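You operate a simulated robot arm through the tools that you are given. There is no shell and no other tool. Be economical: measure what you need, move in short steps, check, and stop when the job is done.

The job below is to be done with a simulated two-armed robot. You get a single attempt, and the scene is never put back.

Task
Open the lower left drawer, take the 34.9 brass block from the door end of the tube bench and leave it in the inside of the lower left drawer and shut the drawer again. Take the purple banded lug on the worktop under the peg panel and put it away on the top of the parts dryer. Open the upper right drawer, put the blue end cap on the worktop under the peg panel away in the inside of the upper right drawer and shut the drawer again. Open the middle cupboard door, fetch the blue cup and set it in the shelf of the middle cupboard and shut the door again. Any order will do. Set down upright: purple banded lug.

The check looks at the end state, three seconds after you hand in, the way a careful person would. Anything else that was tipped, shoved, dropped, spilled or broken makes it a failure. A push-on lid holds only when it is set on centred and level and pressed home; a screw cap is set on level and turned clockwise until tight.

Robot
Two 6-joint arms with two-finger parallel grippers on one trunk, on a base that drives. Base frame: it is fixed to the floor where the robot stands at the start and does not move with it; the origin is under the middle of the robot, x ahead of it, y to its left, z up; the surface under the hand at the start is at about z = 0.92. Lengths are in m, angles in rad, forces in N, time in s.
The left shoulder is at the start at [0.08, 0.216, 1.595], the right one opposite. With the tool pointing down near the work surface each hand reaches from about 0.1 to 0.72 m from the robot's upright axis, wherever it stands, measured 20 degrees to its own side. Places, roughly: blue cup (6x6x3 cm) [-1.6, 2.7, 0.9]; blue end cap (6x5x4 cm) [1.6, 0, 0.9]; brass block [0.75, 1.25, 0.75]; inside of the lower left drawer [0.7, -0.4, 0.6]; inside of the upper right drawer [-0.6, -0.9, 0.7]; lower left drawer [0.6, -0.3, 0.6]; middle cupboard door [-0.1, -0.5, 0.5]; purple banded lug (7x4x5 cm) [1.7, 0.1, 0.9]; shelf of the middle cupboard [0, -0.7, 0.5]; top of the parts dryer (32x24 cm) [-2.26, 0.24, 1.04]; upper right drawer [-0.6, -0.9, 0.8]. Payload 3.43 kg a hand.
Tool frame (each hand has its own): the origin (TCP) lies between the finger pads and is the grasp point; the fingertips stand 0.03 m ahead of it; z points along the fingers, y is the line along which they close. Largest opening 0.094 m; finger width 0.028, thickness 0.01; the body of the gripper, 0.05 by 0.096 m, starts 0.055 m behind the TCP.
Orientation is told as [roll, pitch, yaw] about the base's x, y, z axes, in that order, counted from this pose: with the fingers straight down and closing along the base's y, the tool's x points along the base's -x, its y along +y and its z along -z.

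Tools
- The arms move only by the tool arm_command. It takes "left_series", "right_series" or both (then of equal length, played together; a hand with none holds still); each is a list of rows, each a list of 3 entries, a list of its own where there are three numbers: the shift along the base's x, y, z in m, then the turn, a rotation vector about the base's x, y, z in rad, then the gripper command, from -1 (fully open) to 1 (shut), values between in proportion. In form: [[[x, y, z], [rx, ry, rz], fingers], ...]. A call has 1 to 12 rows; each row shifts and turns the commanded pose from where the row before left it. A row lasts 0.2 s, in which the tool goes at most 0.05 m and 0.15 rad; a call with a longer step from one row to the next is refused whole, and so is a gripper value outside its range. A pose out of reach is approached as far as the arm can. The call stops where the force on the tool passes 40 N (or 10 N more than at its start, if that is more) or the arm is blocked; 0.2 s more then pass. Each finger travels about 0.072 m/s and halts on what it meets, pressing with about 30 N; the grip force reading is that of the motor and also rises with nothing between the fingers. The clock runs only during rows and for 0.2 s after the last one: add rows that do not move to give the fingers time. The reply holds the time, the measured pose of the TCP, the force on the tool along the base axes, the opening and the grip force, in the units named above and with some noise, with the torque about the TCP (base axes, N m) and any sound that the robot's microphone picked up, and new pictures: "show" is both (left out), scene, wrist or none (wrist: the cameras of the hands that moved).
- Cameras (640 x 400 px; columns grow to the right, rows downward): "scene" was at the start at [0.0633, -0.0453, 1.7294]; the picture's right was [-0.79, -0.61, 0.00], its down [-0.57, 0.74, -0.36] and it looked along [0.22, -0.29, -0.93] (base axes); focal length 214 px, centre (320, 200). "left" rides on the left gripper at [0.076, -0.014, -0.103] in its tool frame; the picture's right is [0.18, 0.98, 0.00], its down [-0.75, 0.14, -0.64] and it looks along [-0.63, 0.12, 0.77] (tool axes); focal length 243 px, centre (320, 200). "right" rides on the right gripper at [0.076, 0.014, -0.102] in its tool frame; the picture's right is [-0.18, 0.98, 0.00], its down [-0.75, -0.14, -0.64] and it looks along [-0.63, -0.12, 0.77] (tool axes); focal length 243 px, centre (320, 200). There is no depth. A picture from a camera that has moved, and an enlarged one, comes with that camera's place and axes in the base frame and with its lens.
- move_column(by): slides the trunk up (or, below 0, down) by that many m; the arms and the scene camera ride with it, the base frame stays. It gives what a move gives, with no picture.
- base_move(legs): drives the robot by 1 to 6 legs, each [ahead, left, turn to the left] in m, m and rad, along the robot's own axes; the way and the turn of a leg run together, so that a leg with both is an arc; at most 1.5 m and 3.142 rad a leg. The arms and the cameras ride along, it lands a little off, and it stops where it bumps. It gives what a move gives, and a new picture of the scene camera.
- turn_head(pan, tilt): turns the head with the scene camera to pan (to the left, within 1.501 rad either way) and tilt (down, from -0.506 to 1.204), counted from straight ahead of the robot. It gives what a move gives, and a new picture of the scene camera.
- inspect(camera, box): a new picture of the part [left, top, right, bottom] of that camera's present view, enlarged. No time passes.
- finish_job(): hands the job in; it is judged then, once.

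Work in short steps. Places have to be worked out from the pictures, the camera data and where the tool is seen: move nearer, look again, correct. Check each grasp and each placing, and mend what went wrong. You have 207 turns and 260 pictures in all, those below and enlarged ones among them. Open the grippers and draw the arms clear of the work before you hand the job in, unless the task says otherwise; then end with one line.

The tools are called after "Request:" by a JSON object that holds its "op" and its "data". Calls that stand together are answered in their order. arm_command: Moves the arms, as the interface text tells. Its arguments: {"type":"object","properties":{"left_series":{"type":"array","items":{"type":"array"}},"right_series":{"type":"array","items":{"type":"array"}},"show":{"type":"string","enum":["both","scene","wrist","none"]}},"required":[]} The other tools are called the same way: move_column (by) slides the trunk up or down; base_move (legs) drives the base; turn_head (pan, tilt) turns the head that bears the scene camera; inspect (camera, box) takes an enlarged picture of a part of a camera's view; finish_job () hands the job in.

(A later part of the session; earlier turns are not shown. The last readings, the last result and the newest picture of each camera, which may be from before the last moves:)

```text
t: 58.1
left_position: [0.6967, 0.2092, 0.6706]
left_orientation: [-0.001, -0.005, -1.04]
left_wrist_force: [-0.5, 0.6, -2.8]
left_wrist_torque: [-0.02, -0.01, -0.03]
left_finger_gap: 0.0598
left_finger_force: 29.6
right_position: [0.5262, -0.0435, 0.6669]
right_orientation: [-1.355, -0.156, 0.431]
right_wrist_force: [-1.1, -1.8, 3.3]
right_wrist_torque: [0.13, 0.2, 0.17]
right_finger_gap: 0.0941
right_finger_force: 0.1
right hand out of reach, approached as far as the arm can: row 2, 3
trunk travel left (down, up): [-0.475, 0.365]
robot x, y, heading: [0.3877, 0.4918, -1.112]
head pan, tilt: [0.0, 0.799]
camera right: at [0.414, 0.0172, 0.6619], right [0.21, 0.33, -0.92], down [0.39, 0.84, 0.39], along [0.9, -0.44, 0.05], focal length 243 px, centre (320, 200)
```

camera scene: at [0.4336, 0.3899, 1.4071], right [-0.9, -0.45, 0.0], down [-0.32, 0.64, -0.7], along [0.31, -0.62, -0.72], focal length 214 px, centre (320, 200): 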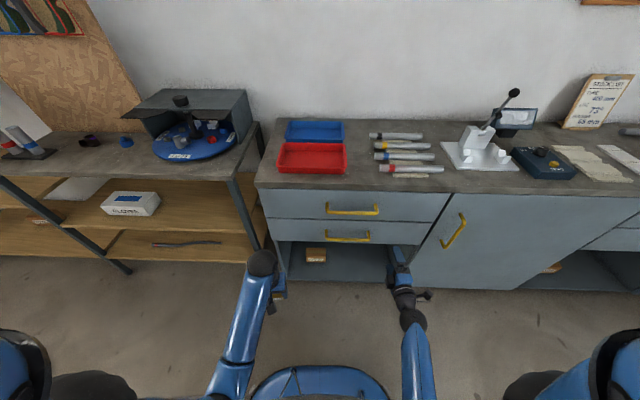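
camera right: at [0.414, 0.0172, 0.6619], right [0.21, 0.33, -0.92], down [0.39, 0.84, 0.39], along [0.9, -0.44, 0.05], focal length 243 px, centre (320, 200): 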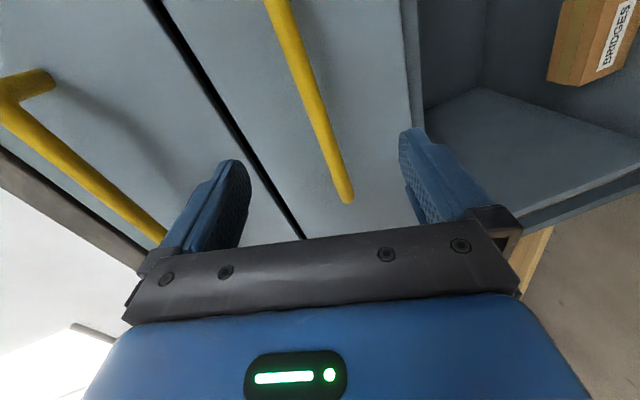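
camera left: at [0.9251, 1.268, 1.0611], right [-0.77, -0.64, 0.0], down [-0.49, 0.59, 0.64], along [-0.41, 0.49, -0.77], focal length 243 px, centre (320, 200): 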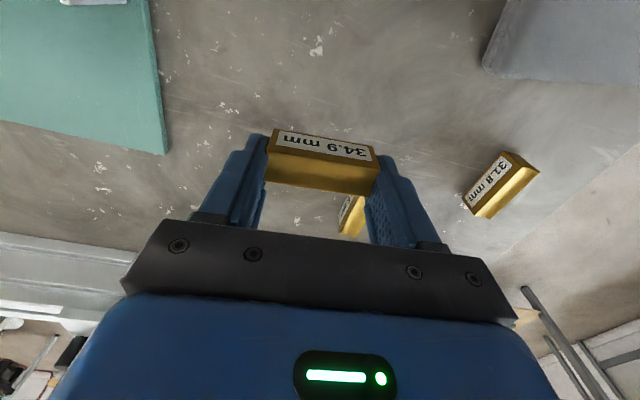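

The bar shows slightly lower and further than estimated. I correct the roll, step 4 cm closer, and look again.

Request:
{"op": "arm_command", "data": {"right_series": [[[0, -0.01, -0.003], [-0.067, 0.134, 0], -1], [[0.002, -0.04, -0.004], [0, 0, 0], -1], [[0, 0, 0], [0, 0, 0], -1]], "show": "both"}}

```text
t: 58.9
left_position: [0.6962, 0.21, 0.6703]
left_orientation: [-0.003, -0.005, -1.041]
left_wrist_force: [0.2, 0.9, -2.2]
left_wrist_torque: [-0.02, 0.0, 0.03]
left_finger_gap: 0.06
left_finger_force: 29.8
right_position: [0.5279, -0.0961, 0.673]
right_orientation: [-1.422, 0.128, 0.453]
right_wrist_force: [-0.7, -0.1, 0.4]
right_wrist_torque: [0.06, -0.03, 0.0]
right_finger_gap: 0.0938
right_finger_force: 0.2
trunk travel left (down, up): [-0.475, 0.365]
robot x, y, heading: [0.384, 0.4899, -1.108]
head pan, tilt: [0.0, 0.799]
camera scene: at [0.4333, 0.3905, 1.4072], right [-0.9, -0.45, 0.0], down [-0.32, 0.64, -0.7], along [0.31, -0.62, -0.72], focal length 214 px, centre (320, 200)
camera right: at [0.4156, -0.0371, 0.6829], right [-0.01, 0.16, -0.99], down [0.43, 0.89, 0.14], along [0.9, -0.42, -0.08], focal length 243 px, centre (320, 200)
```

scene: 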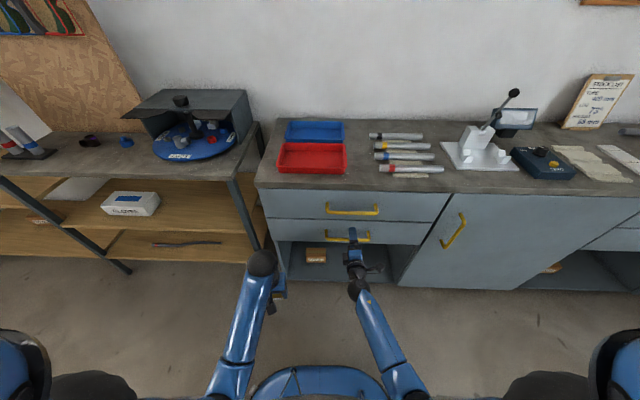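
right: 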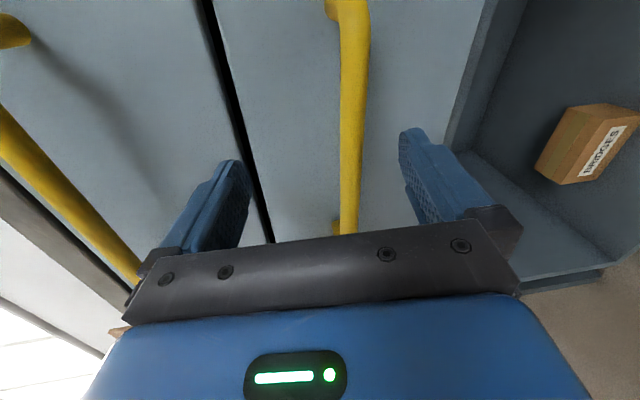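

Bar appears ~2–3 cm below the finger centre line and ~5 cm ahead. I lower, correct roll, and advance 3 cm.

Request:
{"op": "arm_command", "data": {"right_series": [[[0.005, 0.0, -0.025], [0.045, -0.089, 0], -1], [[0.016, -0.025, -0.002], [0, 0, 0], -1], [[0, 0, 0], [0, 0, 0], -1]], "show": "wrist"}}

```text
t: 59.7
left_position: [0.6958, 0.2093, 0.6697]
left_orientation: [-0.001, -0.005, -1.041]
left_wrist_force: [-0.2, 0.6, -3.3]
left_wrist_torque: [0.0, 0.01, 0.02]
left_finger_gap: 0.06
left_finger_force: 29.3
right_position: [0.5497, -0.121, 0.645]
right_orientation: [-1.422, 0.029, 0.452]
right_wrist_force: [0.3, -1.1, 0.4]
right_wrist_torque: [-0.03, 0.04, 0.02]
right_finger_gap: 0.094
right_finger_force: 0.2
trunk travel left (down, up): [-0.475, 0.365]
robot x, y, heading: [0.3832, 0.4879, -1.112]
head pan, tilt: [0.0, 0.799]
camera right: at [0.4351, -0.0626, 0.6488], right [0.08, 0.2, -0.98], down [0.42, 0.88, 0.21], along [0.91, -0.42, -0.02], focal length 243 px, centre (320, 200)
```

right: 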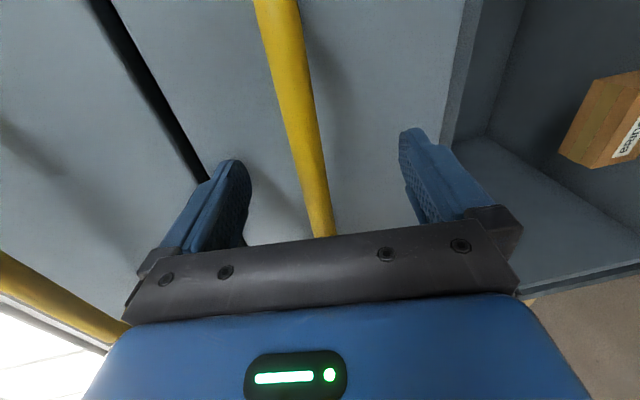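

Bar is centred between fingers. I advance 2 cm more and close.

Request:
{"op": "arm_command", "data": {"right_series": [[[0.009, -0.018, 0], [0, 0, 0], -1], [[0, 0, 0], [0, 0, 0], 1], [[0, 0, 0], [0, 0, 0], 1], [[0, 0, 0], [0, 0, 0], 1], [[0, 0, 0], [0, 0, 0], 1], [[0, 0, 0], [0, 0, 0], 1]], "show": "wrist"}}

```text
t: 60.0
left_position: [0.6958, 0.2096, 0.6693]
left_orientation: [-0.002, -0.005, -1.039]
left_wrist_force: [0.0, -0.3, -3.5]
left_wrist_torque: [0.05, -0.02, -0.04]
left_finger_gap: 0.0599
left_finger_force: 29.9
right_position: [0.5505, -0.1253, 0.6443]
right_orientation: [-1.421, 0.035, 0.45]
right_wrist_force: [-6.7, 14.9, 7.5]
right_wrist_torque: [-1.15, -0.42, -0.16]
right_finger_gap: 0.094
right_finger_force: 0.0
trunk travel left (down, up): [-0.475, 0.365]
robot x, y, heading: [0.3814, 0.4931, -1.114]
head pan, tilt: [0.0, 0.799]
stopped in row 1 (right hand): the force on the tool passed its limit at 75 N (the readings are from after the stop); the commanded pose is now the measured one
camera right: at [0.4369, -0.0655, 0.648], right [0.07, 0.2, -0.98], down [0.42, 0.88, 0.21], along [0.91, -0.42, -0.02], focal length 243 px, centre (320, 200)
```

right: 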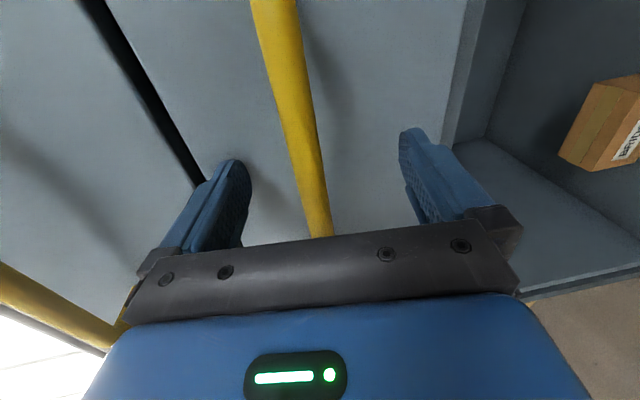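

Fingertips touched the drawer face, so the bar is between the fingers. I back 3 mm and close.

Request:
{"op": "arm_command", "data": {"right_series": [[[-0.002, 0.004, 0], [0, 0, 0], -1], [[0, 0, 0], [0, 0, 0], 1], [[0, 0, 0], [0, 0, 0], 1], [[0, 0, 0], [0, 0, 0], 1], [[0, 0, 0], [0, 0, 0], 1], [[0, 0, 0], [0, 0, 0], 1]], "show": "wrist"}}

```text
t: 61.4
left_position: [0.6954, 0.2095, 0.6709]
left_orientation: [0.0, -0.008, -1.039]
left_wrist_force: [-0.6, -0.6, -2.4]
left_wrist_torque: [-0.04, 0.03, 0.0]
left_finger_gap: 0.0599
left_finger_force: 29.8
right_position: [0.5494, -0.1223, 0.6472]
right_orientation: [-1.427, 0.03, 0.451]
right_wrist_force: [2.6, -4.9, 21.1]
right_wrist_torque: [0.55, -0.95, -0.24]
right_finger_gap: 0.0188
right_finger_force: 44.7
trunk travel left (down, up): [-0.475, 0.365]
robot x, y, heading: [0.3863, 0.4873, -1.111]
head pan, tilt: [0.0, 0.799]
camera right: at [0.4358, -0.0629, 0.6503], right [0.08, 0.2, -0.98], down [0.42, 0.88, 0.21], along [0.91, -0.42, -0.01], focal length 243 px, centre (320, 200)
```

right: 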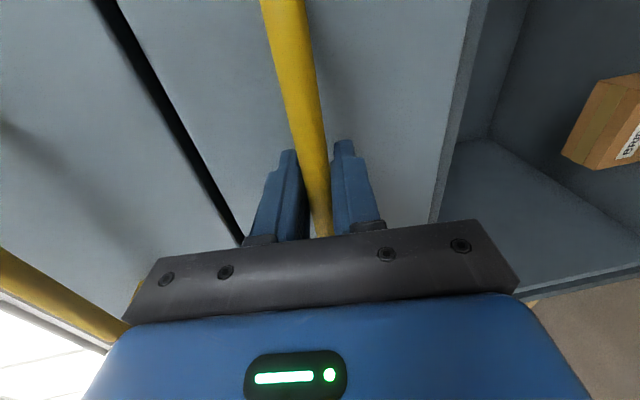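

Bar gripped (gap 19 mm). I ease the vertical load and pull the drawer by driving back.

Request:
{"op": "arm_command", "data": {"right_series": [[[0, 0, 0.003], [0, 0, 0], 1]], "show": "none"}}

Request:
{"op": "base_move", "data": {"legs": [[-0.15, 0, 0], [-0.13, 0, 0]]}}

```text
t: 61.8
left_position: [0.6975, 0.2107, 0.6706]
left_orientation: [-0.003, -0.005, -1.039]
left_wrist_force: [0.1, -0.6, -1.4]
left_wrist_torque: [0.04, 0.02, 0.0]
left_finger_gap: 0.06
left_finger_force: 30.0
right_position: [0.5487, -0.1225, 0.6471]
right_orientation: [-1.421, 0.033, 0.45]
right_wrist_force: [2.6, -5.6, 15.4]
right_wrist_torque: [0.45, -0.82, -0.66]
right_finger_gap: 0.0188
right_finger_force: 44.9
trunk travel left (down, up): [-0.475, 0.365]
robot x, y, heading: [0.387, 0.4872, -1.11]
head pan, tilt: [0.0, 0.799]
```

```text
t: 63.6
left_position: [0.6244, 0.357, 0.6709]
left_orientation: [0.0, -0.004, -1.038]
left_wrist_force: [-0.8, -0.3, -1.9]
left_wrist_torque: [-0.02, 0.0, 0.04]
left_finger_gap: 0.0597
left_finger_force: 30.0
right_position: [0.4819, 0.0264, 0.6464]
right_orientation: [-1.419, 0.026, 0.461]
right_wrist_force: [6.4, 1.2, -16.9]
right_wrist_torque: [0.35, -0.75, -1.54]
right_finger_gap: 0.0186
right_finger_force: 45.1
trunk travel left (down, up): [-0.475, 0.365]
robot x, y, heading: [0.3134, 0.6406, -1.108]
head pan, tilt: [0.0, 0.799]
stopped in leg 2: the force on the tool passed its limit at 45 N (the readings are from after the stop); the commanded pose is now the measured one
camera scene: at [0.3614, 0.5371, 1.407], right [-0.9, -0.45, 0.0], down [-0.32, 0.64, -0.7], along [0.31, -0.62, -0.72], focal length 214 px, centre (320, 200)
```

scene: 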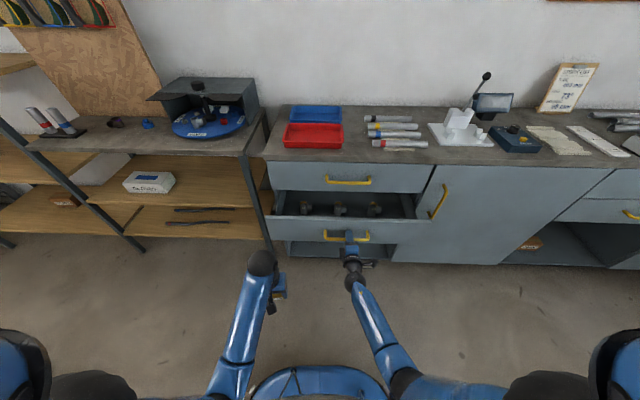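

Drawer opened ~0.16 m; I continue pulling gently.

Request:
{"op": "base_move", "data": {"legs": [[-0.06, 0, 0], [-0.06, 0, 0]]}}

```text
t: 65.2
left_position: [0.576, 0.4597, 0.6697]
left_orientation: [0.0, -0.004, -1.036]
left_wrist_force: [-0.3, -0.7, -2.0]
left_wrist_torque: [-0.05, -0.02, 0.01]
left_finger_gap: 0.0598
left_finger_force: 29.8
right_position: [0.4353, 0.1288, 0.6476]
right_orientation: [-1.419, 0.023, 0.471]
right_wrist_force: [4.2, 2.0, -14.5]
right_wrist_torque: [0.44, -0.85, -1.46]
right_finger_gap: 0.0186
right_finger_force: 45.0
trunk travel left (down, up): [-0.475, 0.365]
robot x, y, heading: [0.2635, 0.7387, -1.104]
head pan, tilt: [0.0, 0.799]
stopped in leg 2: the force on the tool passed its limit at 45 N (the readings are from after the stop); the commanded pose is now the measured one
camera scene: at [0.3113, 0.6394, 1.407], right [-0.89, -0.45, 0.0], down [-0.32, 0.64, -0.7], along [0.31, -0.62, -0.72], focal length 214 px, centre (320, 200)
```

scene: 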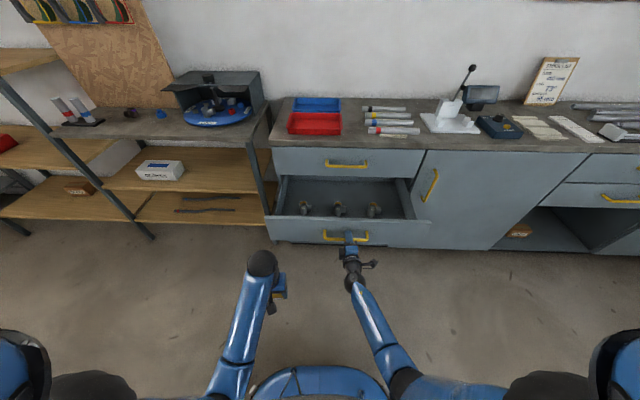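

Drawer is open ~0.27 m. I release the handle, back the hand off, and zoom into the drawer.

Request:
{"op": "arm_command", "data": {"right_series": [[[0, 0, 0], [0, 0, 0], -1], [[0, 0, 0], [0, 0, 0], -1], [[0, 0, 0], [0, 0, 0], -1], [[-0.018, 0.036, 0], [0, 0, 0], -1], [[-0.018, 0.036, 0], [0, 0, 0], -1], [[-0.04, -0.01, 0], [0, 0, 0], -1]], "show": "none"}}

Request:
{"op": "inspect", "data": {"camera": "scene", "box": [250, 130, 450, 255]}}

```text
t: 66.6
left_position: [0.5751, 0.4577, 0.6704]
left_orientation: [-0.001, -0.005, -1.039]
left_wrist_force: [0.4, 0.6, -1.2]
left_wrist_torque: [-0.03, -0.04, 0.0]
left_finger_gap: 0.0597
left_finger_force: 30.2
right_position: [0.3582, 0.1887, 0.6524]
right_orientation: [-1.427, 0.025, 0.47]
right_wrist_force: [0.2, -0.2, -0.5]
right_wrist_torque: [-0.03, 0.04, -0.02]
right_finger_gap: 0.094
right_finger_force: 0.0
trunk travel left (down, up): [-0.475, 0.365]
robot x, y, heading: [0.2627, 0.7391, -1.106]
head pan, tilt: [0.0, 0.799]
```

```text
3.20 times, centred on (350, 192) of scene
camera zoom: at [0.3108, 0.6381, 1.4071], right [-0.89, -0.45, 0.0], down [-0.32, 0.64, -0.7], along [0.31, -0.62, -0.72], focal length 686 px, centre (224, 224)
```

zoom: 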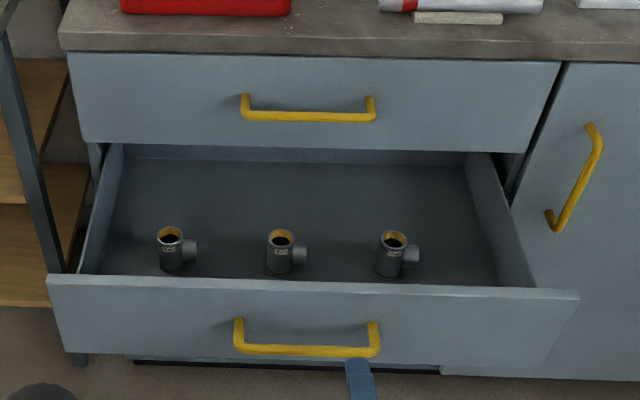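

Three fittings stand in the drawer; the gap between the left and middle one (~0.11 m) suits the block turned lengthwise, near (0.605, 0.02). I raise the trunk, yaw the left hand 90° and move the right hand aside.

Request:
{"op": "move_column", "data": {"by": 0.28}}

Request:
{"op": "arm_command", "data": {"left_series": [[[0, 0, 0], [0, 0, -0.149], 1], [[0, 0, 0], [0, 0, -0.149], 1], [[0, 0, 0], [0, 0, -0.149], 1], [[0, 0, 0], [0, 0, -0.149], 1], [[0, 0, 0], [0, 0, -0.149], 1], [[0, 0, 0], [0, 0, -0.149], 1], [[0, 0, 0], [0, 0, -0.149], 1], [[0, 0, 0], [0, 0, -0.149], 1], [[0, 0, 0], [0, 0, -0.149], 1], [[0, 0, 0], [0, 0, -0.149], 1], [[0, 0, 0], [0, 0, -0.149], 1]], "right_series": [[[-0.034, -0.017, 0], [0, 0, 0], -1], [[-0.034, -0.017, 0], [0, 0, 0], -1], [[-0.034, -0.017, 0], [0, 0, 0], -1], [[-0.034, -0.017, 0], [0, 0, 0], -1], [[0, 0, 0], [0, 0, 0], -1], [[0, 0, 0], [0, 0, 0], -1], [[0, 0, 0], [0, 0, 0], -1], [[0, 0, 0], [0, 0, 0], -1], [[0, 0, 0], [0, 0, 0], -1], [[0, 0, 0], [0, 0, 0], -1], [[0, 0, 0], [0, 0, 0], -1]], "show": "none"}}

Request:
{"op": "base_move", "data": {"legs": [[0.2, 0, 0]]}}

```text
t: 69.4
left_position: [0.5757, 0.4588, 0.9505]
left_orientation: [-0.002, -0.004, -1.037]
left_wrist_force: [-0.3, 0.1, -3.8]
left_wrist_torque: [0.0, 0.0, 0.02]
left_finger_gap: 0.0597
left_finger_force: 29.4
right_position: [0.3596, 0.1894, 0.9308]
right_orientation: [-1.427, 0.025, 0.471]
right_wrist_force: [-0.1, 0.1, -0.5]
right_wrist_torque: [-0.01, 0.02, -0.02]
right_finger_gap: 0.0939
right_finger_force: 0.2
trunk travel left (down, up): [-0.755, 0.085]
robot x, y, heading: [0.2641, 0.7365, -1.106]
head pan, tilt: [0.0, 0.799]
```

```text
t: 71.8
left_position: [0.5759, 0.4574, 0.9512]
left_orientation: [-0.002, -0.004, -2.68]
left_wrist_force: [-0.7, -0.4, -1.3]
left_wrist_torque: [0.03, 0.02, -0.03]
left_finger_gap: 0.0595
left_finger_force: 30.0
right_position: [0.2229, 0.1205, 0.9302]
right_orientation: [-1.426, 0.024, 0.471]
right_wrist_force: [0.0, 1.0, -0.1]
right_wrist_torque: [-0.02, 0.01, -0.01]
right_finger_gap: 0.0939
right_finger_force: 0.0
right hand out of reach, approached as far as the arm can: row 2, 3
trunk travel left (down, up): [-0.755, 0.085]
robot x, y, heading: [0.2619, 0.7417, -1.107]
head pan, tilt: [0.0, 0.799]
```

```text
t: 73.4
left_position: [0.6629, 0.2827, 0.9504]
left_orientation: [0.001, -0.005, -2.679]
left_wrist_force: [0.3, 0.5, -3.3]
left_wrist_torque: [-0.02, 0.02, -0.02]
left_finger_gap: 0.0599
left_finger_force: 30.0
right_position: [0.3088, -0.0541, 0.9329]
right_orientation: [-1.427, 0.025, 0.47]
right_wrist_force: [0.6, 1.4, -0.1]
right_wrist_torque: [0.02, -0.05, -0.01]
right_finger_gap: 0.0941
right_finger_force: 0.2
trunk travel left (down, up): [-0.755, 0.085]
robot x, y, heading: [0.3503, 0.5614, -1.11]
head pan, tilt: [0.0, 0.799]
camera scene: at [0.3978, 0.4653, 1.6876], right [-0.89, -0.45, 0.0], down [-0.32, 0.64, -0.7], along [0.31, -0.63, -0.71], focal length 214 px, centre (320, 200)
```

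scene: 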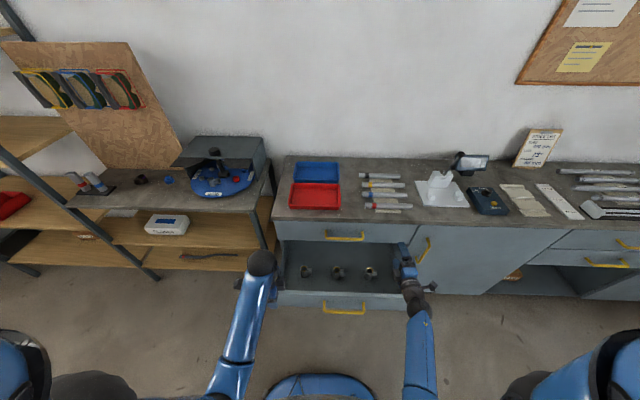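

I move the left hand above the gap at about (0.613, −0.01).

Request:
{"op": "arm_command", "data": {"left_series": [[[-0.007, -0.042, -0.005], [0, 0, 0], 1], [[-0.007, -0.042, -0.005], [0, 0, 0], 1], [[-0.007, -0.042, -0.005], [0, 0, 0], 1], [[-0.007, -0.042, -0.005], [0, 0, 0], 1], [[-0.007, -0.042, -0.005], [0, 0, 0], 1], [[-0.008, -0.042, -0.005], [0, 0, 0], 1], [[-0.007, -0.04, 0], [0, 0, 0], 1]], "show": "both"}}

```text
t: 75.0
left_position: [0.6151, -0.0126, 0.9198]
left_orientation: [-0.001, -0.006, -2.678]
left_wrist_force: [0.2, 0.5, -3.0]
left_wrist_torque: [0.0, 0.02, -0.01]
left_finger_gap: 0.0598
left_finger_force: 29.7
right_position: [0.3105, -0.0585, 0.9297]
right_orientation: [-1.425, 0.026, 0.47]
right_wrist_force: [0.5, -0.2, 0.1]
right_wrist_torque: [-0.02, 0.0, 0.01]
right_finger_gap: 0.0938
right_finger_force: 0.1
trunk travel left (down, up): [-0.755, 0.085]
robot x, y, heading: [0.3511, 0.5579, -1.108]
head pan, tilt: [0.0, 0.799]
camera scene: at [0.3996, 0.4573, 1.6868], right [-0.89, -0.45, 0.0], down [-0.32, 0.64, -0.7], along [0.31, -0.62, -0.72], focal length 214 px, centre (320, 200)
camera left: at [0.6771, 0.0339, 1.0215], right [0.6, -0.8, 0.0], down [-0.61, -0.46, 0.65], along [-0.52, -0.39, -0.76], focal length 243 px, centre (320, 200)
```

scene: 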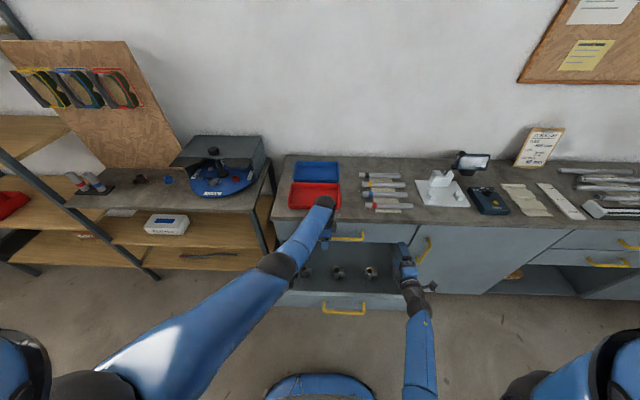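
left: 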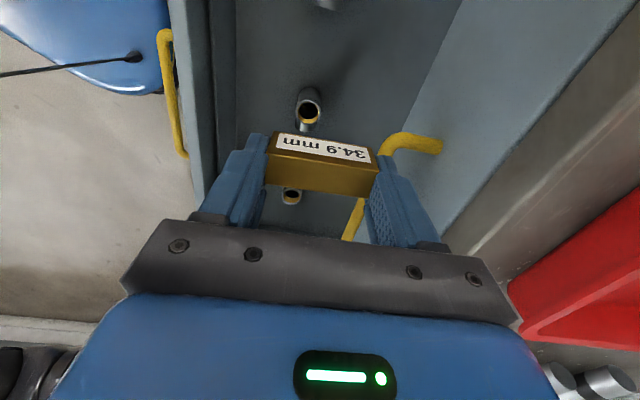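

The hand would clip the upper handle going down, so I shift 4 cm back toward the drawer front, then lower by the trunk and look.

Request:
{"op": "arm_command", "data": {"left_series": [[[-0.019, 0.037, 0], [0, 0, 0], 1], [[0, 0, 0], [0, 0, 0], 1]], "show": "none"}}

Request:
{"op": "move_column", "data": {"by": -0.17}}

Request:
{"op": "inspect", "data": {"camera": "left", "box": [0, 0, 640, 400]}}

```text
t: 75.6
left_position: [0.5947, 0.025, 0.9203]
left_orientation: [-0.002, -0.006, -2.678]
left_wrist_force: [0.6, -0.1, -2.9]
left_wrist_torque: [-0.02, 0.01, -0.03]
left_finger_gap: 0.06
left_finger_force: 30.5
right_position: [0.3111, -0.0562, 0.9303]
right_orientation: [-1.424, 0.024, 0.471]
right_wrist_force: [0.7, -0.7, -0.1]
right_wrist_torque: [0.02, 0.0, -0.01]
right_finger_gap: 0.0939
right_finger_force: 0.1
trunk travel left (down, up): [-0.755, 0.085]
robot x, y, heading: [0.3523, 0.5582, -1.11]
head pan, tilt: [0.0, 0.799]
```

```text
t: 77.5
left_position: [0.5958, 0.0255, 0.7522]
left_orientation: [0.001, -0.006, -2.678]
left_wrist_force: [-0.9, -0.4, -2.4]
left_wrist_torque: [0.03, -0.01, 0.01]
left_finger_gap: 0.0597
left_finger_force: 30.0
right_position: [0.3114, -0.0577, 0.7651]
right_orientation: [-1.43, 0.026, 0.469]
right_wrist_force: [-2.3, -2.8, 22.0]
right_wrist_torque: [1.14, 0.34, 0.12]
right_finger_gap: 0.0815
right_finger_force: 0.1
trunk travel left (down, up): [-0.585, 0.255]
robot x, y, heading: [0.3505, 0.5605, -1.112]
head pan, tilt: [0.0, 0.799]
```

```text
1.00 times, centred on (320, 200) of left (not enlarged: the box is as wide or as high as the picture)
camera zoom: at [0.6574, 0.0737, 0.8533], right [0.6, -0.8, 0.0], down [-0.61, -0.46, 0.65], along [-0.52, -0.39, -0.76], focal length 243 px, centre (320, 200)
```

zoom: 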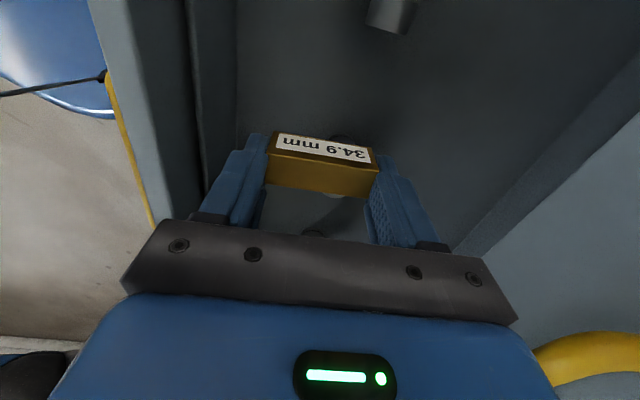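

The right hand's lower finger is pressing on the drawer's rim (22 N). I raise the right hand and move it right, clear of the drawer.

Request:
{"op": "arm_command", "data": {"right_series": [[[0, 0, 0.04], [0, 0, 0], -1], [[-0.02, 0.02, 0.04], [0, 0, 0], -1], [[-0.02, 0.04, 0], [0, 0, 0], -1], [[-0.02, 0.04, 0], [0, 0, 0], -1], [[-0.02, 0.04, 0], [0, 0, 0], -1], [[0, 0, 0], [0, 0, 0], -1]], "show": "scene"}}

```text
t: 78.7
left_position: [0.5962, 0.0253, 0.7477]
left_orientation: [-0.003, -0.005, -2.678]
left_wrist_force: [-0.3, 0.5, -3.6]
left_wrist_torque: [0.02, 0.0, 0.01]
left_finger_gap: 0.0601
left_finger_force: 30.2
right_position: [0.3202, 0.0104, 0.8953]
right_orientation: [-1.547, 0.139, 0.706]
right_wrist_force: [-0.9, -1.0, 0.1]
right_wrist_torque: [-0.03, -0.05, 0.02]
right_finger_gap: 0.0938
right_finger_force: 0.0
trunk travel left (down, up): [-0.585, 0.255]
robot x, y, heading: [0.3521, 0.5661, -1.11]
head pan, tilt: [0.0, 0.799]
stopped in row 5 (right hand): the arm was blocked; the commanded pose is now the measured one
camera scene: at [0.4003, 0.4602, 1.5159], right [-0.89, -0.45, 0.0], down [-0.32, 0.64, -0.7], along [0.31, -0.62, -0.72], focal length 214 px, centre (320, 200)
```

scene: 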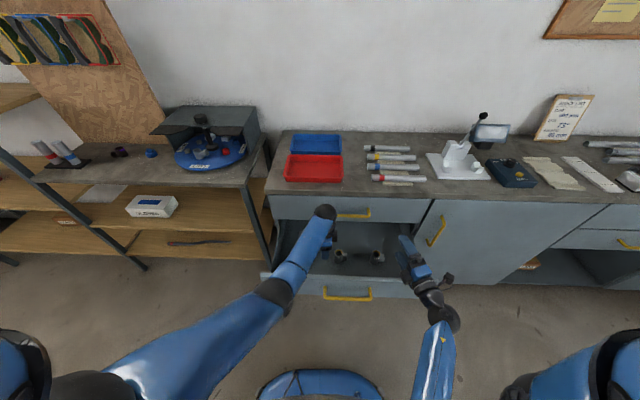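

I zoom the left wrist view to judge the clearance from the fittings.

Request:
{"op": "inspect", "data": {"camera": "left", "box": [200, 0, 480, 240]}}

Request:
{"op": "inspect", "data": {"camera": "scene", "box": [255, 185, 435, 305]}}

```text
1.67 times, centred on (340, 120) of left
camera zoom: at [0.6578, 0.0734, 0.85], right [0.6, -0.8, -0.01], down [-0.61, -0.46, 0.64], along [-0.52, -0.39, -0.76], focal length 404 px, centre (287, 333)
```

zoom: 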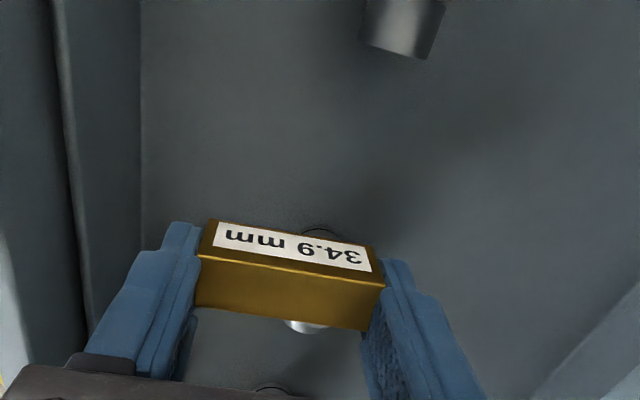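

```text
3.33 times, centred on (345, 245) of scene
camera zoom: at [0.4003, 0.4602, 1.5159], right [-0.89, -0.45, 0.0], down [-0.32, 0.64, -0.7], along [0.31, -0.62, -0.72], focal length 715 px, centre (237, 50)
```

zoom: 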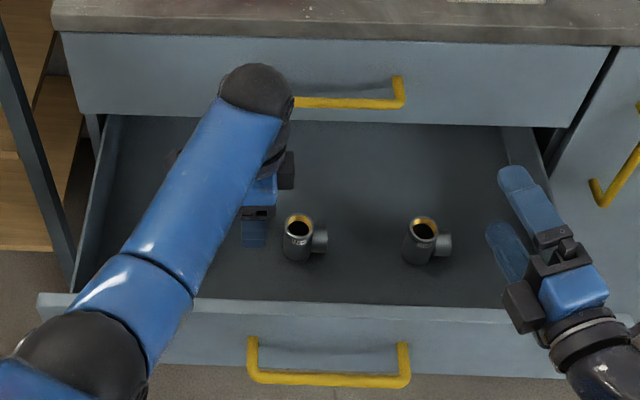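

I shift 1.6 cm left to centre in the gap and descend.

Request:
{"op": "arm_command", "data": {"left_series": [[[0.0143, 0.0072, 0], [0, 0, 0], 1], [[0, 0, -0.03], [0, 0, 0], 1], [[0, 0, -0.03], [0, 0, 0], 1], [[0, 0, -0.03], [0, 0, 0], 1], [[0, 0, -0.02], [0, 0, 0], 1], [[0, 0, 0], [0, 0, 0], 1]], "show": "wrist"}}

```text
t: 80.0
left_position: [0.6082, 0.0362, 0.645]
left_orientation: [-0.002, -0.005, -2.677]
left_wrist_force: [-0.1, 0.3, -2.8]
left_wrist_torque: [-0.04, 0.0, -0.02]
left_finger_gap: 0.0599
left_finger_force: 30.0
left hand out of reach, approached as far as the arm can: row 5
right_position: [0.3192, 0.0108, 0.899]
right_orientation: [-1.554, 0.14, 0.705]
right_wrist_force: [0.2, -0.2, -0.6]
right_wrist_torque: [0.03, 0.0, -0.01]
right_finger_gap: 0.094
right_finger_force: 0.0
trunk travel left (down, up): [-0.585, 0.255]
robot x, y, heading: [0.3521, 0.5636, -1.111]
head pan, tilt: [0.0, 0.799]
camera left: at [0.6709, 0.0843, 0.7453], right [0.6, -0.8, 0.0], down [-0.61, -0.46, 0.65], along [-0.52, -0.39, -0.76], focal length 243 px, centre (320, 200)
```

left: 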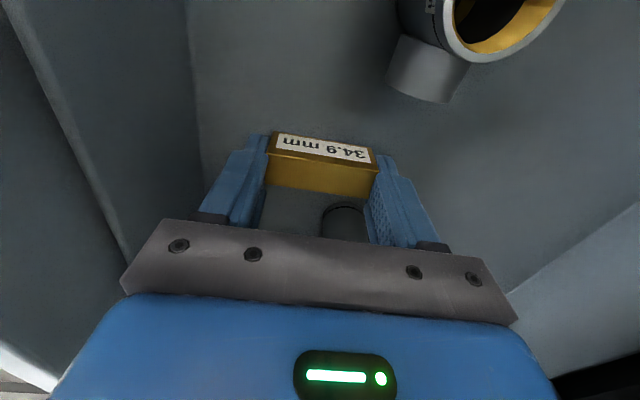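

The arm's at its lower limit; I finish the descent with the trunk in small steps, watching force.

Request:
{"op": "move_column", "data": {"by": -0.03}}

```text
t: 80.8
left_position: [0.6088, 0.0368, 0.6128]
left_orientation: [-0.001, -0.006, -2.677]
left_wrist_force: [0.8, 0.0, -2.8]
left_wrist_torque: [0.02, -0.01, 0.03]
left_finger_gap: 0.0597
left_finger_force: 30.3
right_position: [0.3207, 0.0106, 0.8682]
right_orientation: [-1.552, 0.141, 0.706]
right_wrist_force: [0.0, -0.6, -0.2]
right_wrist_torque: [0.04, -0.01, 0.01]
right_finger_gap: 0.0938
right_finger_force: 0.0
trunk travel left (down, up): [-0.555, 0.285]
robot x, y, heading: [0.3526, 0.5617, -1.107]
head pan, tilt: [0.0, 0.799]
```

No contact yet; lower 1.5 cm more.

Request:
{"op": "move_column", "data": {"by": -0.015}}

Request:
{"op": "inspect", "data": {"camera": "left", "box": [160, 60, 480, 260]}}

```text
t: 81.4
left_position: [0.6117, 0.0298, 0.6091]
left_orientation: [0.017, -0.008, -2.678]
left_wrist_force: [3.8, 4.5, 26.3]
left_wrist_torque: [1.04, 0.07, -0.18]
left_finger_gap: 0.0599
left_finger_force: 29.9
right_position: [0.3229, 0.0132, 0.8547]
right_orientation: [-1.553, 0.142, 0.71]
right_wrist_force: [0.3, 0.2, 0.0]
right_wrist_torque: [0.0, 0.0, 0.0]
right_finger_gap: 0.0943
right_finger_force: 0.1
trunk travel left (down, up): [-0.541, 0.299]
robot x, y, heading: [0.3566, 0.5642, -1.107]
head pan, tilt: [0.0, 0.799]
stopped: the force on the tool passed its limit at 43 N (the readings are from after the stop); the commanded pose is now the measured one
```

```text
2.00 times, centred on (320, 160) of left
camera zoom: at [0.6732, 0.0794, 0.7095], right [0.61, -0.8, 0.01], down [-0.61, -0.45, 0.65], along [-0.51, -0.4, -0.76], focal length 485 px, centre (320, 280)
```

zoom: 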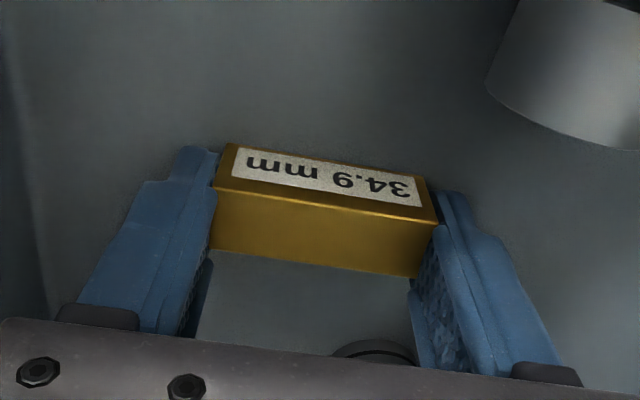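

Touched the floor. I ease up 4 mm and open the fingers.

Request:
{"op": "arm_command", "data": {"left_series": [[[0, 0, 0.004], [0, 0, 0], 1], [[0, 0, 0], [0, 0, 0], 0], [[0, 0, 0], [0, 0, 0], -0.7], [[0, 0, 0], [0, 0, 0], -0.7], [[0, 0, 0], [0, 0, 0], -0.7]], "show": "wrist"}}

```text
t: 82.6
left_position: [0.6107, 0.0317, 0.6091]
left_orientation: [0.009, -0.009, -2.679]
left_wrist_force: [1.2, 0.9, -0.6]
left_wrist_torque: [-0.01, -0.03, 0.04]
left_finger_gap: 0.0799
left_finger_force: 0.0
right_position: [0.3207, 0.0093, 0.8554]
right_orientation: [-1.551, 0.141, 0.71]
right_wrist_force: [0.1, 0.3, 0.9]
right_wrist_torque: [0.0, 0.03, 0.01]
right_finger_gap: 0.0939
right_finger_force: 0.1
trunk travel left (down, up): [-0.541, 0.299]
robot x, y, heading: [0.3519, 0.5602, -1.108]
head pan, tilt: [0.0, 0.799]
camera left: at [0.673, 0.0799, 0.711], right [0.61, -0.8, 0.01], down [-0.61, -0.46, 0.65], along [-0.51, -0.4, -0.76], focal length 243 px, centre (320, 200)
```

left: 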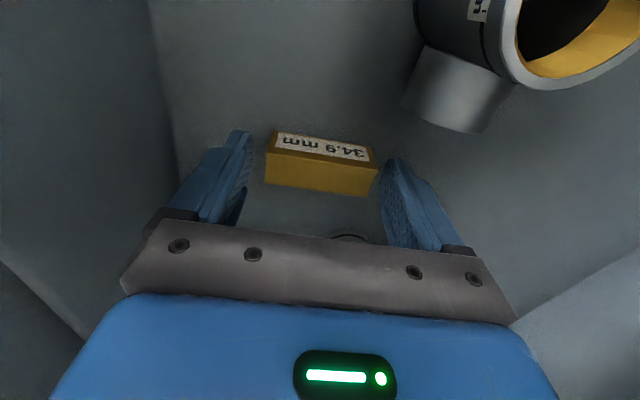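

Block lies flat in the drawer. I raise straight out with the trunk, then back the base away.

Request:
{"op": "move_column", "data": {"by": 0.28}}

Request:
{"op": "base_move", "data": {"legs": [[-0.25, 0, 0]]}}

Request:
{"op": "inspect", "data": {"camera": "scene", "box": [240, 160, 440, 285]}}

```text
t: 85.4
left_position: [0.6113, 0.0308, 0.8895]
left_orientation: [0.009, -0.008, -2.678]
left_wrist_force: [-0.3, -1.0, 0.4]
left_wrist_torque: [-0.03, -0.01, -0.05]
left_finger_gap: 0.08
left_finger_force: 0.1
right_position: [0.3217, 0.0101, 1.1356]
right_orientation: [-1.554, 0.142, 0.707]
right_wrist_force: [0.6, 0.6, -0.5]
right_wrist_torque: [0.02, 0.0, 0.01]
right_finger_gap: 0.0939
right_finger_force: 0.1
trunk travel left (down, up): [-0.821, 0.019]
robot x, y, heading: [0.3499, 0.5605, -1.108]
head pan, tilt: [0.0, 0.799]
```

```text
t: 87.2
left_position: [0.5003, 0.2504, 0.8877]
left_orientation: [0.005, -0.01, -2.678]
left_wrist_force: [-0.4, 0.0, -0.5]
left_wrist_torque: [0.01, 0.0, 0.02]
left_finger_gap: 0.08
left_finger_force: 0.0
right_position: [0.2119, 0.2315, 1.1317]
right_orientation: [-1.548, 0.139, 0.707]
right_wrist_force: [0.3, 0.1, -0.9]
right_wrist_torque: [0.01, 0.0, 0.03]
right_finger_gap: 0.094
right_finger_force: 0.1
trunk travel left (down, up): [-0.821, 0.019]
robot x, y, heading: [0.2403, 0.7839, -1.112]
head pan, tilt: [0.0, 0.799]
camera scene: at [0.2915, 0.6779, 1.7528], right [-0.9, -0.44, 0.0], down [-0.32, 0.65, -0.69], along [0.31, -0.62, -0.72], focal length 214 px, centre (320, 200)
```

scene: 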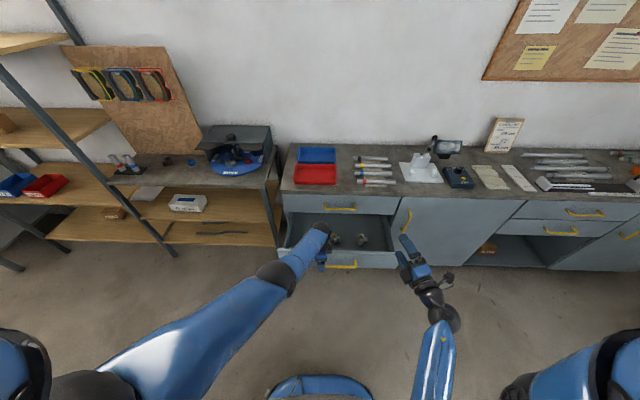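

```text
3.20 times, centred on (340, 222) of scene
camera zoom: at [0.2915, 0.6779, 1.7528], right [-0.9, -0.44, 0.0], down [-0.32, 0.65, -0.69], along [0.31, -0.62, -0.72], focal length 686 px, centre (256, 128)
```

zoom: 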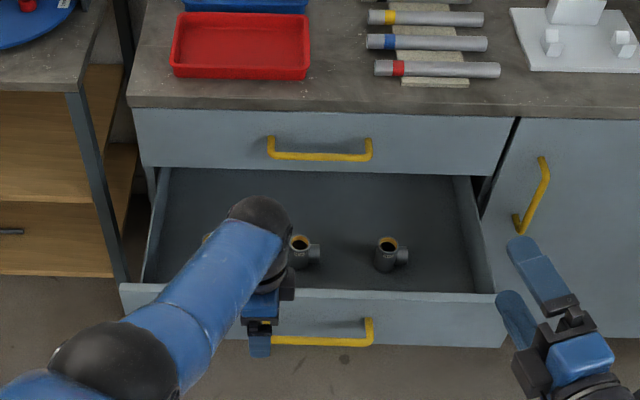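

Now I ready the right hand (horizontal again, lower) to push the drawer, and pull the left hand back.

Request:
{"op": "arm_command", "data": {"left_series": [[[-0.004, 0.045, 0], [0, 0, 0], -0.7], [[-0.004, 0.045, 0], [0, 0, 0], -0.7], [[-0.004, 0.045, 0], [0, 0, 0], -0.7], [[-0.004, 0.045, 0], [0, 0, 0], -0.7], [[-0.004, 0.045, 0], [0, 0, 0], -0.7], [[-0.004, 0.045, 0], [0, 0, 0], -0.7]], "right_series": [[[0, 0, -0.04], [0, 0, -0.125], -1], [[0, 0, -0.04], [0, 0, -0.125], -1], [[0, 0, -0.04], [0.045, -0.089, 0], -1], [[0.025, 0.012, 0], [0.116, 0.058, 0], -1], [[0.04, 0.02, 0], [0, 0, 0], -1], [[0.04, 0.02, 0], [0, 0, 0], -1]], "show": "none"}}

Request:
{"op": "move_column", "data": {"by": -0.36}}

Request:
{"op": "inspect", "data": {"camera": "right", "box": [0, 0, 640, 400]}}

```text
t: 88.6
left_position: [0.4729, 0.5221, 0.8901]
left_orientation: [0.01, -0.008, -2.681]
left_wrist_force: [0.1, -0.3, -0.6]
left_wrist_torque: [0.0, 0.0, 0.02]
left_finger_gap: 0.0798
left_finger_force: 0.0
right_position: [0.3143, 0.287, 1.0168]
right_orientation: [-1.423, 0.045, 0.459]
right_wrist_force: [-0.8, -0.1, 0.1]
right_wrist_torque: [0.01, 0.01, 0.03]
right_finger_gap: 0.0938
right_finger_force: 0.0
right hand out of reach, approached as far as the arm can: row 5
trunk travel left (down, up): [-0.821, 0.019]
robot x, y, heading: [0.2421, 0.7819, -1.114]
head pan, tilt: [0.0, 0.799]
```

```text
t: 92.1
left_position: [0.4744, 0.5239, 0.5297]
left_orientation: [0.007, -0.009, -2.679]
left_wrist_force: [-0.1, -0.6, 0.1]
left_wrist_torque: [0.03, 0.0, 0.0]
left_finger_gap: 0.08
left_finger_force: 0.1
right_position: [0.3147, 0.285, 0.6569]
right_orientation: [-1.42, 0.042, 0.461]
right_wrist_force: [0.3, 0.5, 0.5]
right_wrist_torque: [0.02, 0.03, 0.02]
right_finger_gap: 0.0937
right_finger_force: 0.0
trunk travel left (down, up): [-0.461, 0.379]
robot x, y, heading: [0.2421, 0.7826, -1.11]
head pan, tilt: [0.0, 0.799]
```

```text
1.00 times, centred on (320, 200) of right (not enlarged: the box is as wide or as high as the picture)
camera zoom: at [0.2001, 0.3438, 0.6606], right [0.06, 0.19, -0.98], down [0.41, 0.89, 0.2], along [0.91, -0.41, -0.02], focal length 243 px, centre (320, 200)
```

zoom: 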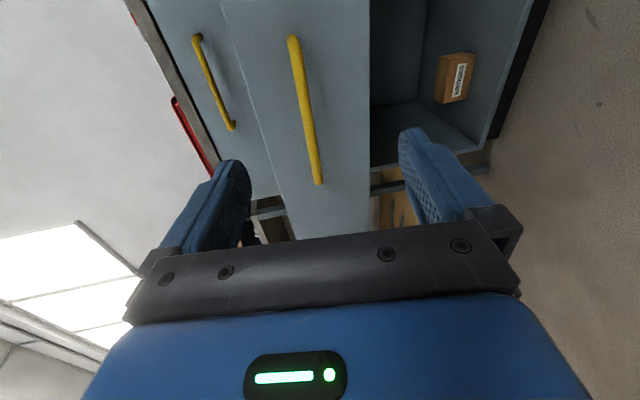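

Handle bar is ~0.19 m ahead; I shift 4 cm left, lower 8 mm and drive forward to push the drawer shut.

Request:
{"op": "arm_command", "data": {"right_series": [[[0.034, 0.017, -0.008], [0, 0, 0], -1], [[0, 0, 0], [0, 0, 0], -1]], "show": "none"}}

Request:
{"op": "base_move", "data": {"legs": [[0.17, 0, 0]]}}

Request:
{"op": "inspect", "data": {"camera": "right", "box": [0, 0, 640, 400]}}

```text
t: 92.7
left_position: [0.4737, 0.5225, 0.5301]
left_orientation: [0.008, -0.009, -2.678]
left_wrist_force: [-0.4, 0.1, 0.1]
left_wrist_torque: [0.01, -0.03, 0.03]
left_finger_gap: 0.0799
left_finger_force: 0.1
right_position: [0.3496, 0.3018, 0.6482]
right_orientation: [-1.421, 0.042, 0.462]
right_wrist_force: [-0.5, 0.8, 0.3]
right_wrist_torque: [0.0, 0.0, 0.02]
right_finger_gap: 0.0941
right_finger_force: 0.0
trunk travel left (down, up): [-0.461, 0.379]
robot x, y, heading: [0.2424, 0.7824, -1.11]
head pan, tilt: [0.0, 0.799]
```

```text
t: 94.2
left_position: [0.5495, 0.3708, 0.5293]
left_orientation: [0.009, -0.008, -2.679]
left_wrist_force: [-0.1, 0.0, -0.1]
left_wrist_torque: [0.0, 0.02, -0.02]
left_finger_gap: 0.08
left_finger_force: 0.0
right_position: [0.4235, 0.1499, 0.6477]
right_orientation: [-1.422, 0.042, 0.461]
right_wrist_force: [0.2, -0.6, 0.4]
right_wrist_torque: [0.02, 0.0, 0.01]
right_finger_gap: 0.0938
right_finger_force: 0.0
trunk travel left (down, up): [-0.461, 0.379]
robot x, y, heading: [0.3189, 0.6306, -1.112]
head pan, tilt: [0.0, 0.799]
camera scene: at [0.3645, 0.531, 1.3934], right [-0.9, -0.44, 0.0], down [-0.32, 0.64, -0.7], along [0.31, -0.62, -0.72], focal length 214 px, centre (320, 200)
```

scene: 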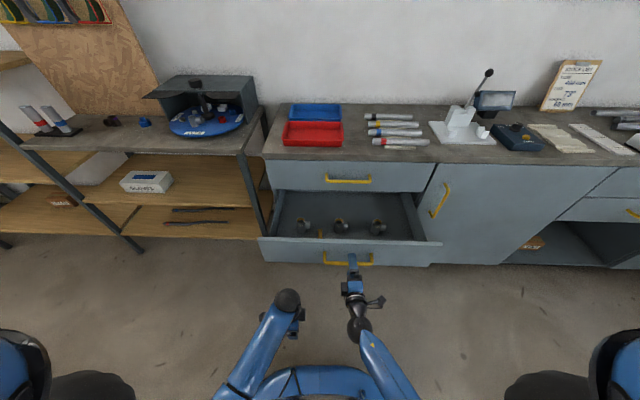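

```text
1.00 times, centred on (320, 200) of right (not enlarged: the box is as wide or as high as the picture)
camera zoom: at [0.3101, 0.2078, 0.6526], right [0.06, 0.2, -0.98], down [0.41, 0.89, 0.2], along [0.91, -0.41, -0.02], focal length 243 px, centre (320, 200)
```

zoom: 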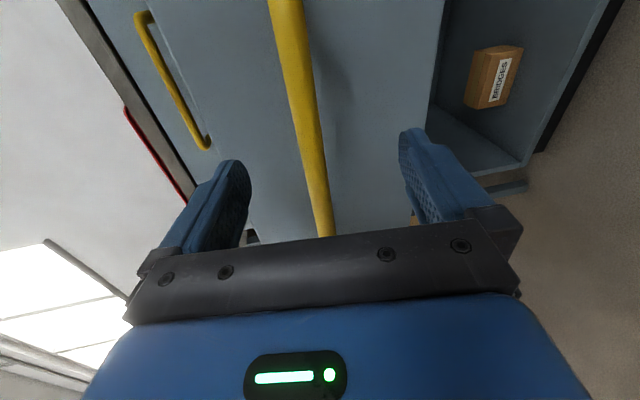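

Bar is straddled; I push forward in steps.

Request:
{"op": "base_move", "data": {"legs": [[0.08, 0, 0], [0.08, 0, 0], [0.08, 0, 0]]}}

```text
t: 96.6
left_position: [0.6564, 0.1556, 0.5285]
left_orientation: [0.006, -0.008, -2.679]
left_wrist_force: [-0.5, 0.5, -0.4]
left_wrist_torque: [0.02, 0.0, 0.0]
left_finger_gap: 0.0797
left_finger_force: 0.0
right_position: [0.5316, -0.0645, 0.6467]
right_orientation: [-1.418, 0.043, 0.461]
right_wrist_force: [-0.2, -0.2, -0.1]
right_wrist_torque: [0.0, -0.01, 0.0]
right_finger_gap: 0.094
right_finger_force: 0.0
trunk travel left (down, up): [-0.461, 0.379]
robot x, y, heading: [0.4229, 0.4141, -1.109]
head pan, tilt: [0.0, 0.799]
camera scene: at [0.4713, 0.3158, 1.3933], right [-0.9, -0.44, 0.0], down [-0.32, 0.64, -0.7], along [0.31, -0.62, -0.72], focal length 214 px, centre (320, 200)
```

scene: 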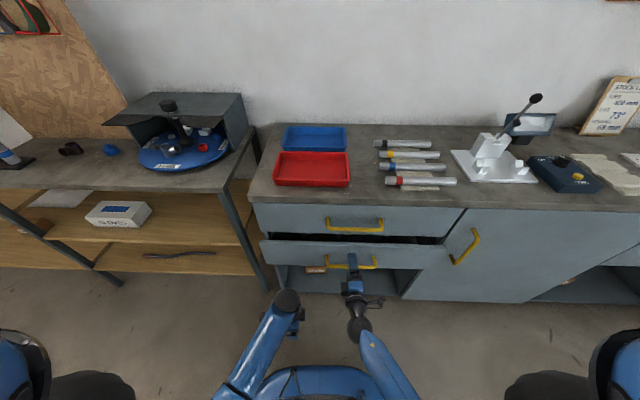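

About 6 cm left. I push the rest with the arm.

Request:
{"op": "arm_command", "data": {"right_series": [[[0.009, -0.018, 0], [0, 0, 0], -1], [[0.009, -0.018, 0], [0, 0, 0], -1], [[0.008, -0.016, 0], [0, 0, 0], -1], [[0.005, -0.01, 0], [0, 0, 0], -1], [[0.004, -0.008, 0], [0, 0, 0], -1], [[0.004, -0.008, 0], [0, 0, 0], -1]], "show": "scene"}}

```text
t: 97.5
left_position: [0.6559, 0.1576, 0.5301]
left_orientation: [0.008, -0.007, -2.68]
left_wrist_force: [-0.1, -0.1, 0.3]
left_wrist_torque: [0.05, 0.02, -0.02]
left_finger_gap: 0.0797
left_finger_force: 0.1
right_position: [0.5582, -0.1206, 0.6493]
right_orientation: [-1.419, 0.047, 0.463]
right_wrist_force: [-7.6, 16.2, 6.4]
right_wrist_torque: [-1.17, -0.51, -0.19]
right_finger_gap: 0.0939
right_finger_force: 0.1
trunk travel left (down, up): [-0.461, 0.379]
robot x, y, heading: [0.4224, 0.418, -1.113]
head pan, tilt: [0.0, 0.799]
stopped in row 4 (right hand): the force on the tool passed its limit at 42 N (the readings are from after the stop); the commanded pose is now the measured one
camera scene: at [0.4702, 0.3182, 1.3935], right [-0.9, -0.44, 0.0], down [-0.32, 0.64, -0.7], along [0.31, -0.63, -0.72], focal length 214 px, centre (320, 200)
```

scene: 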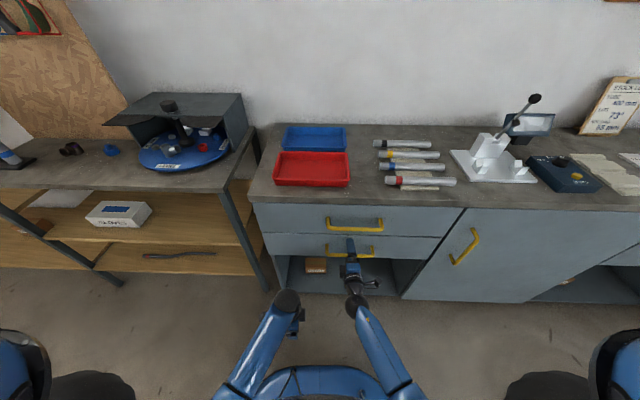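

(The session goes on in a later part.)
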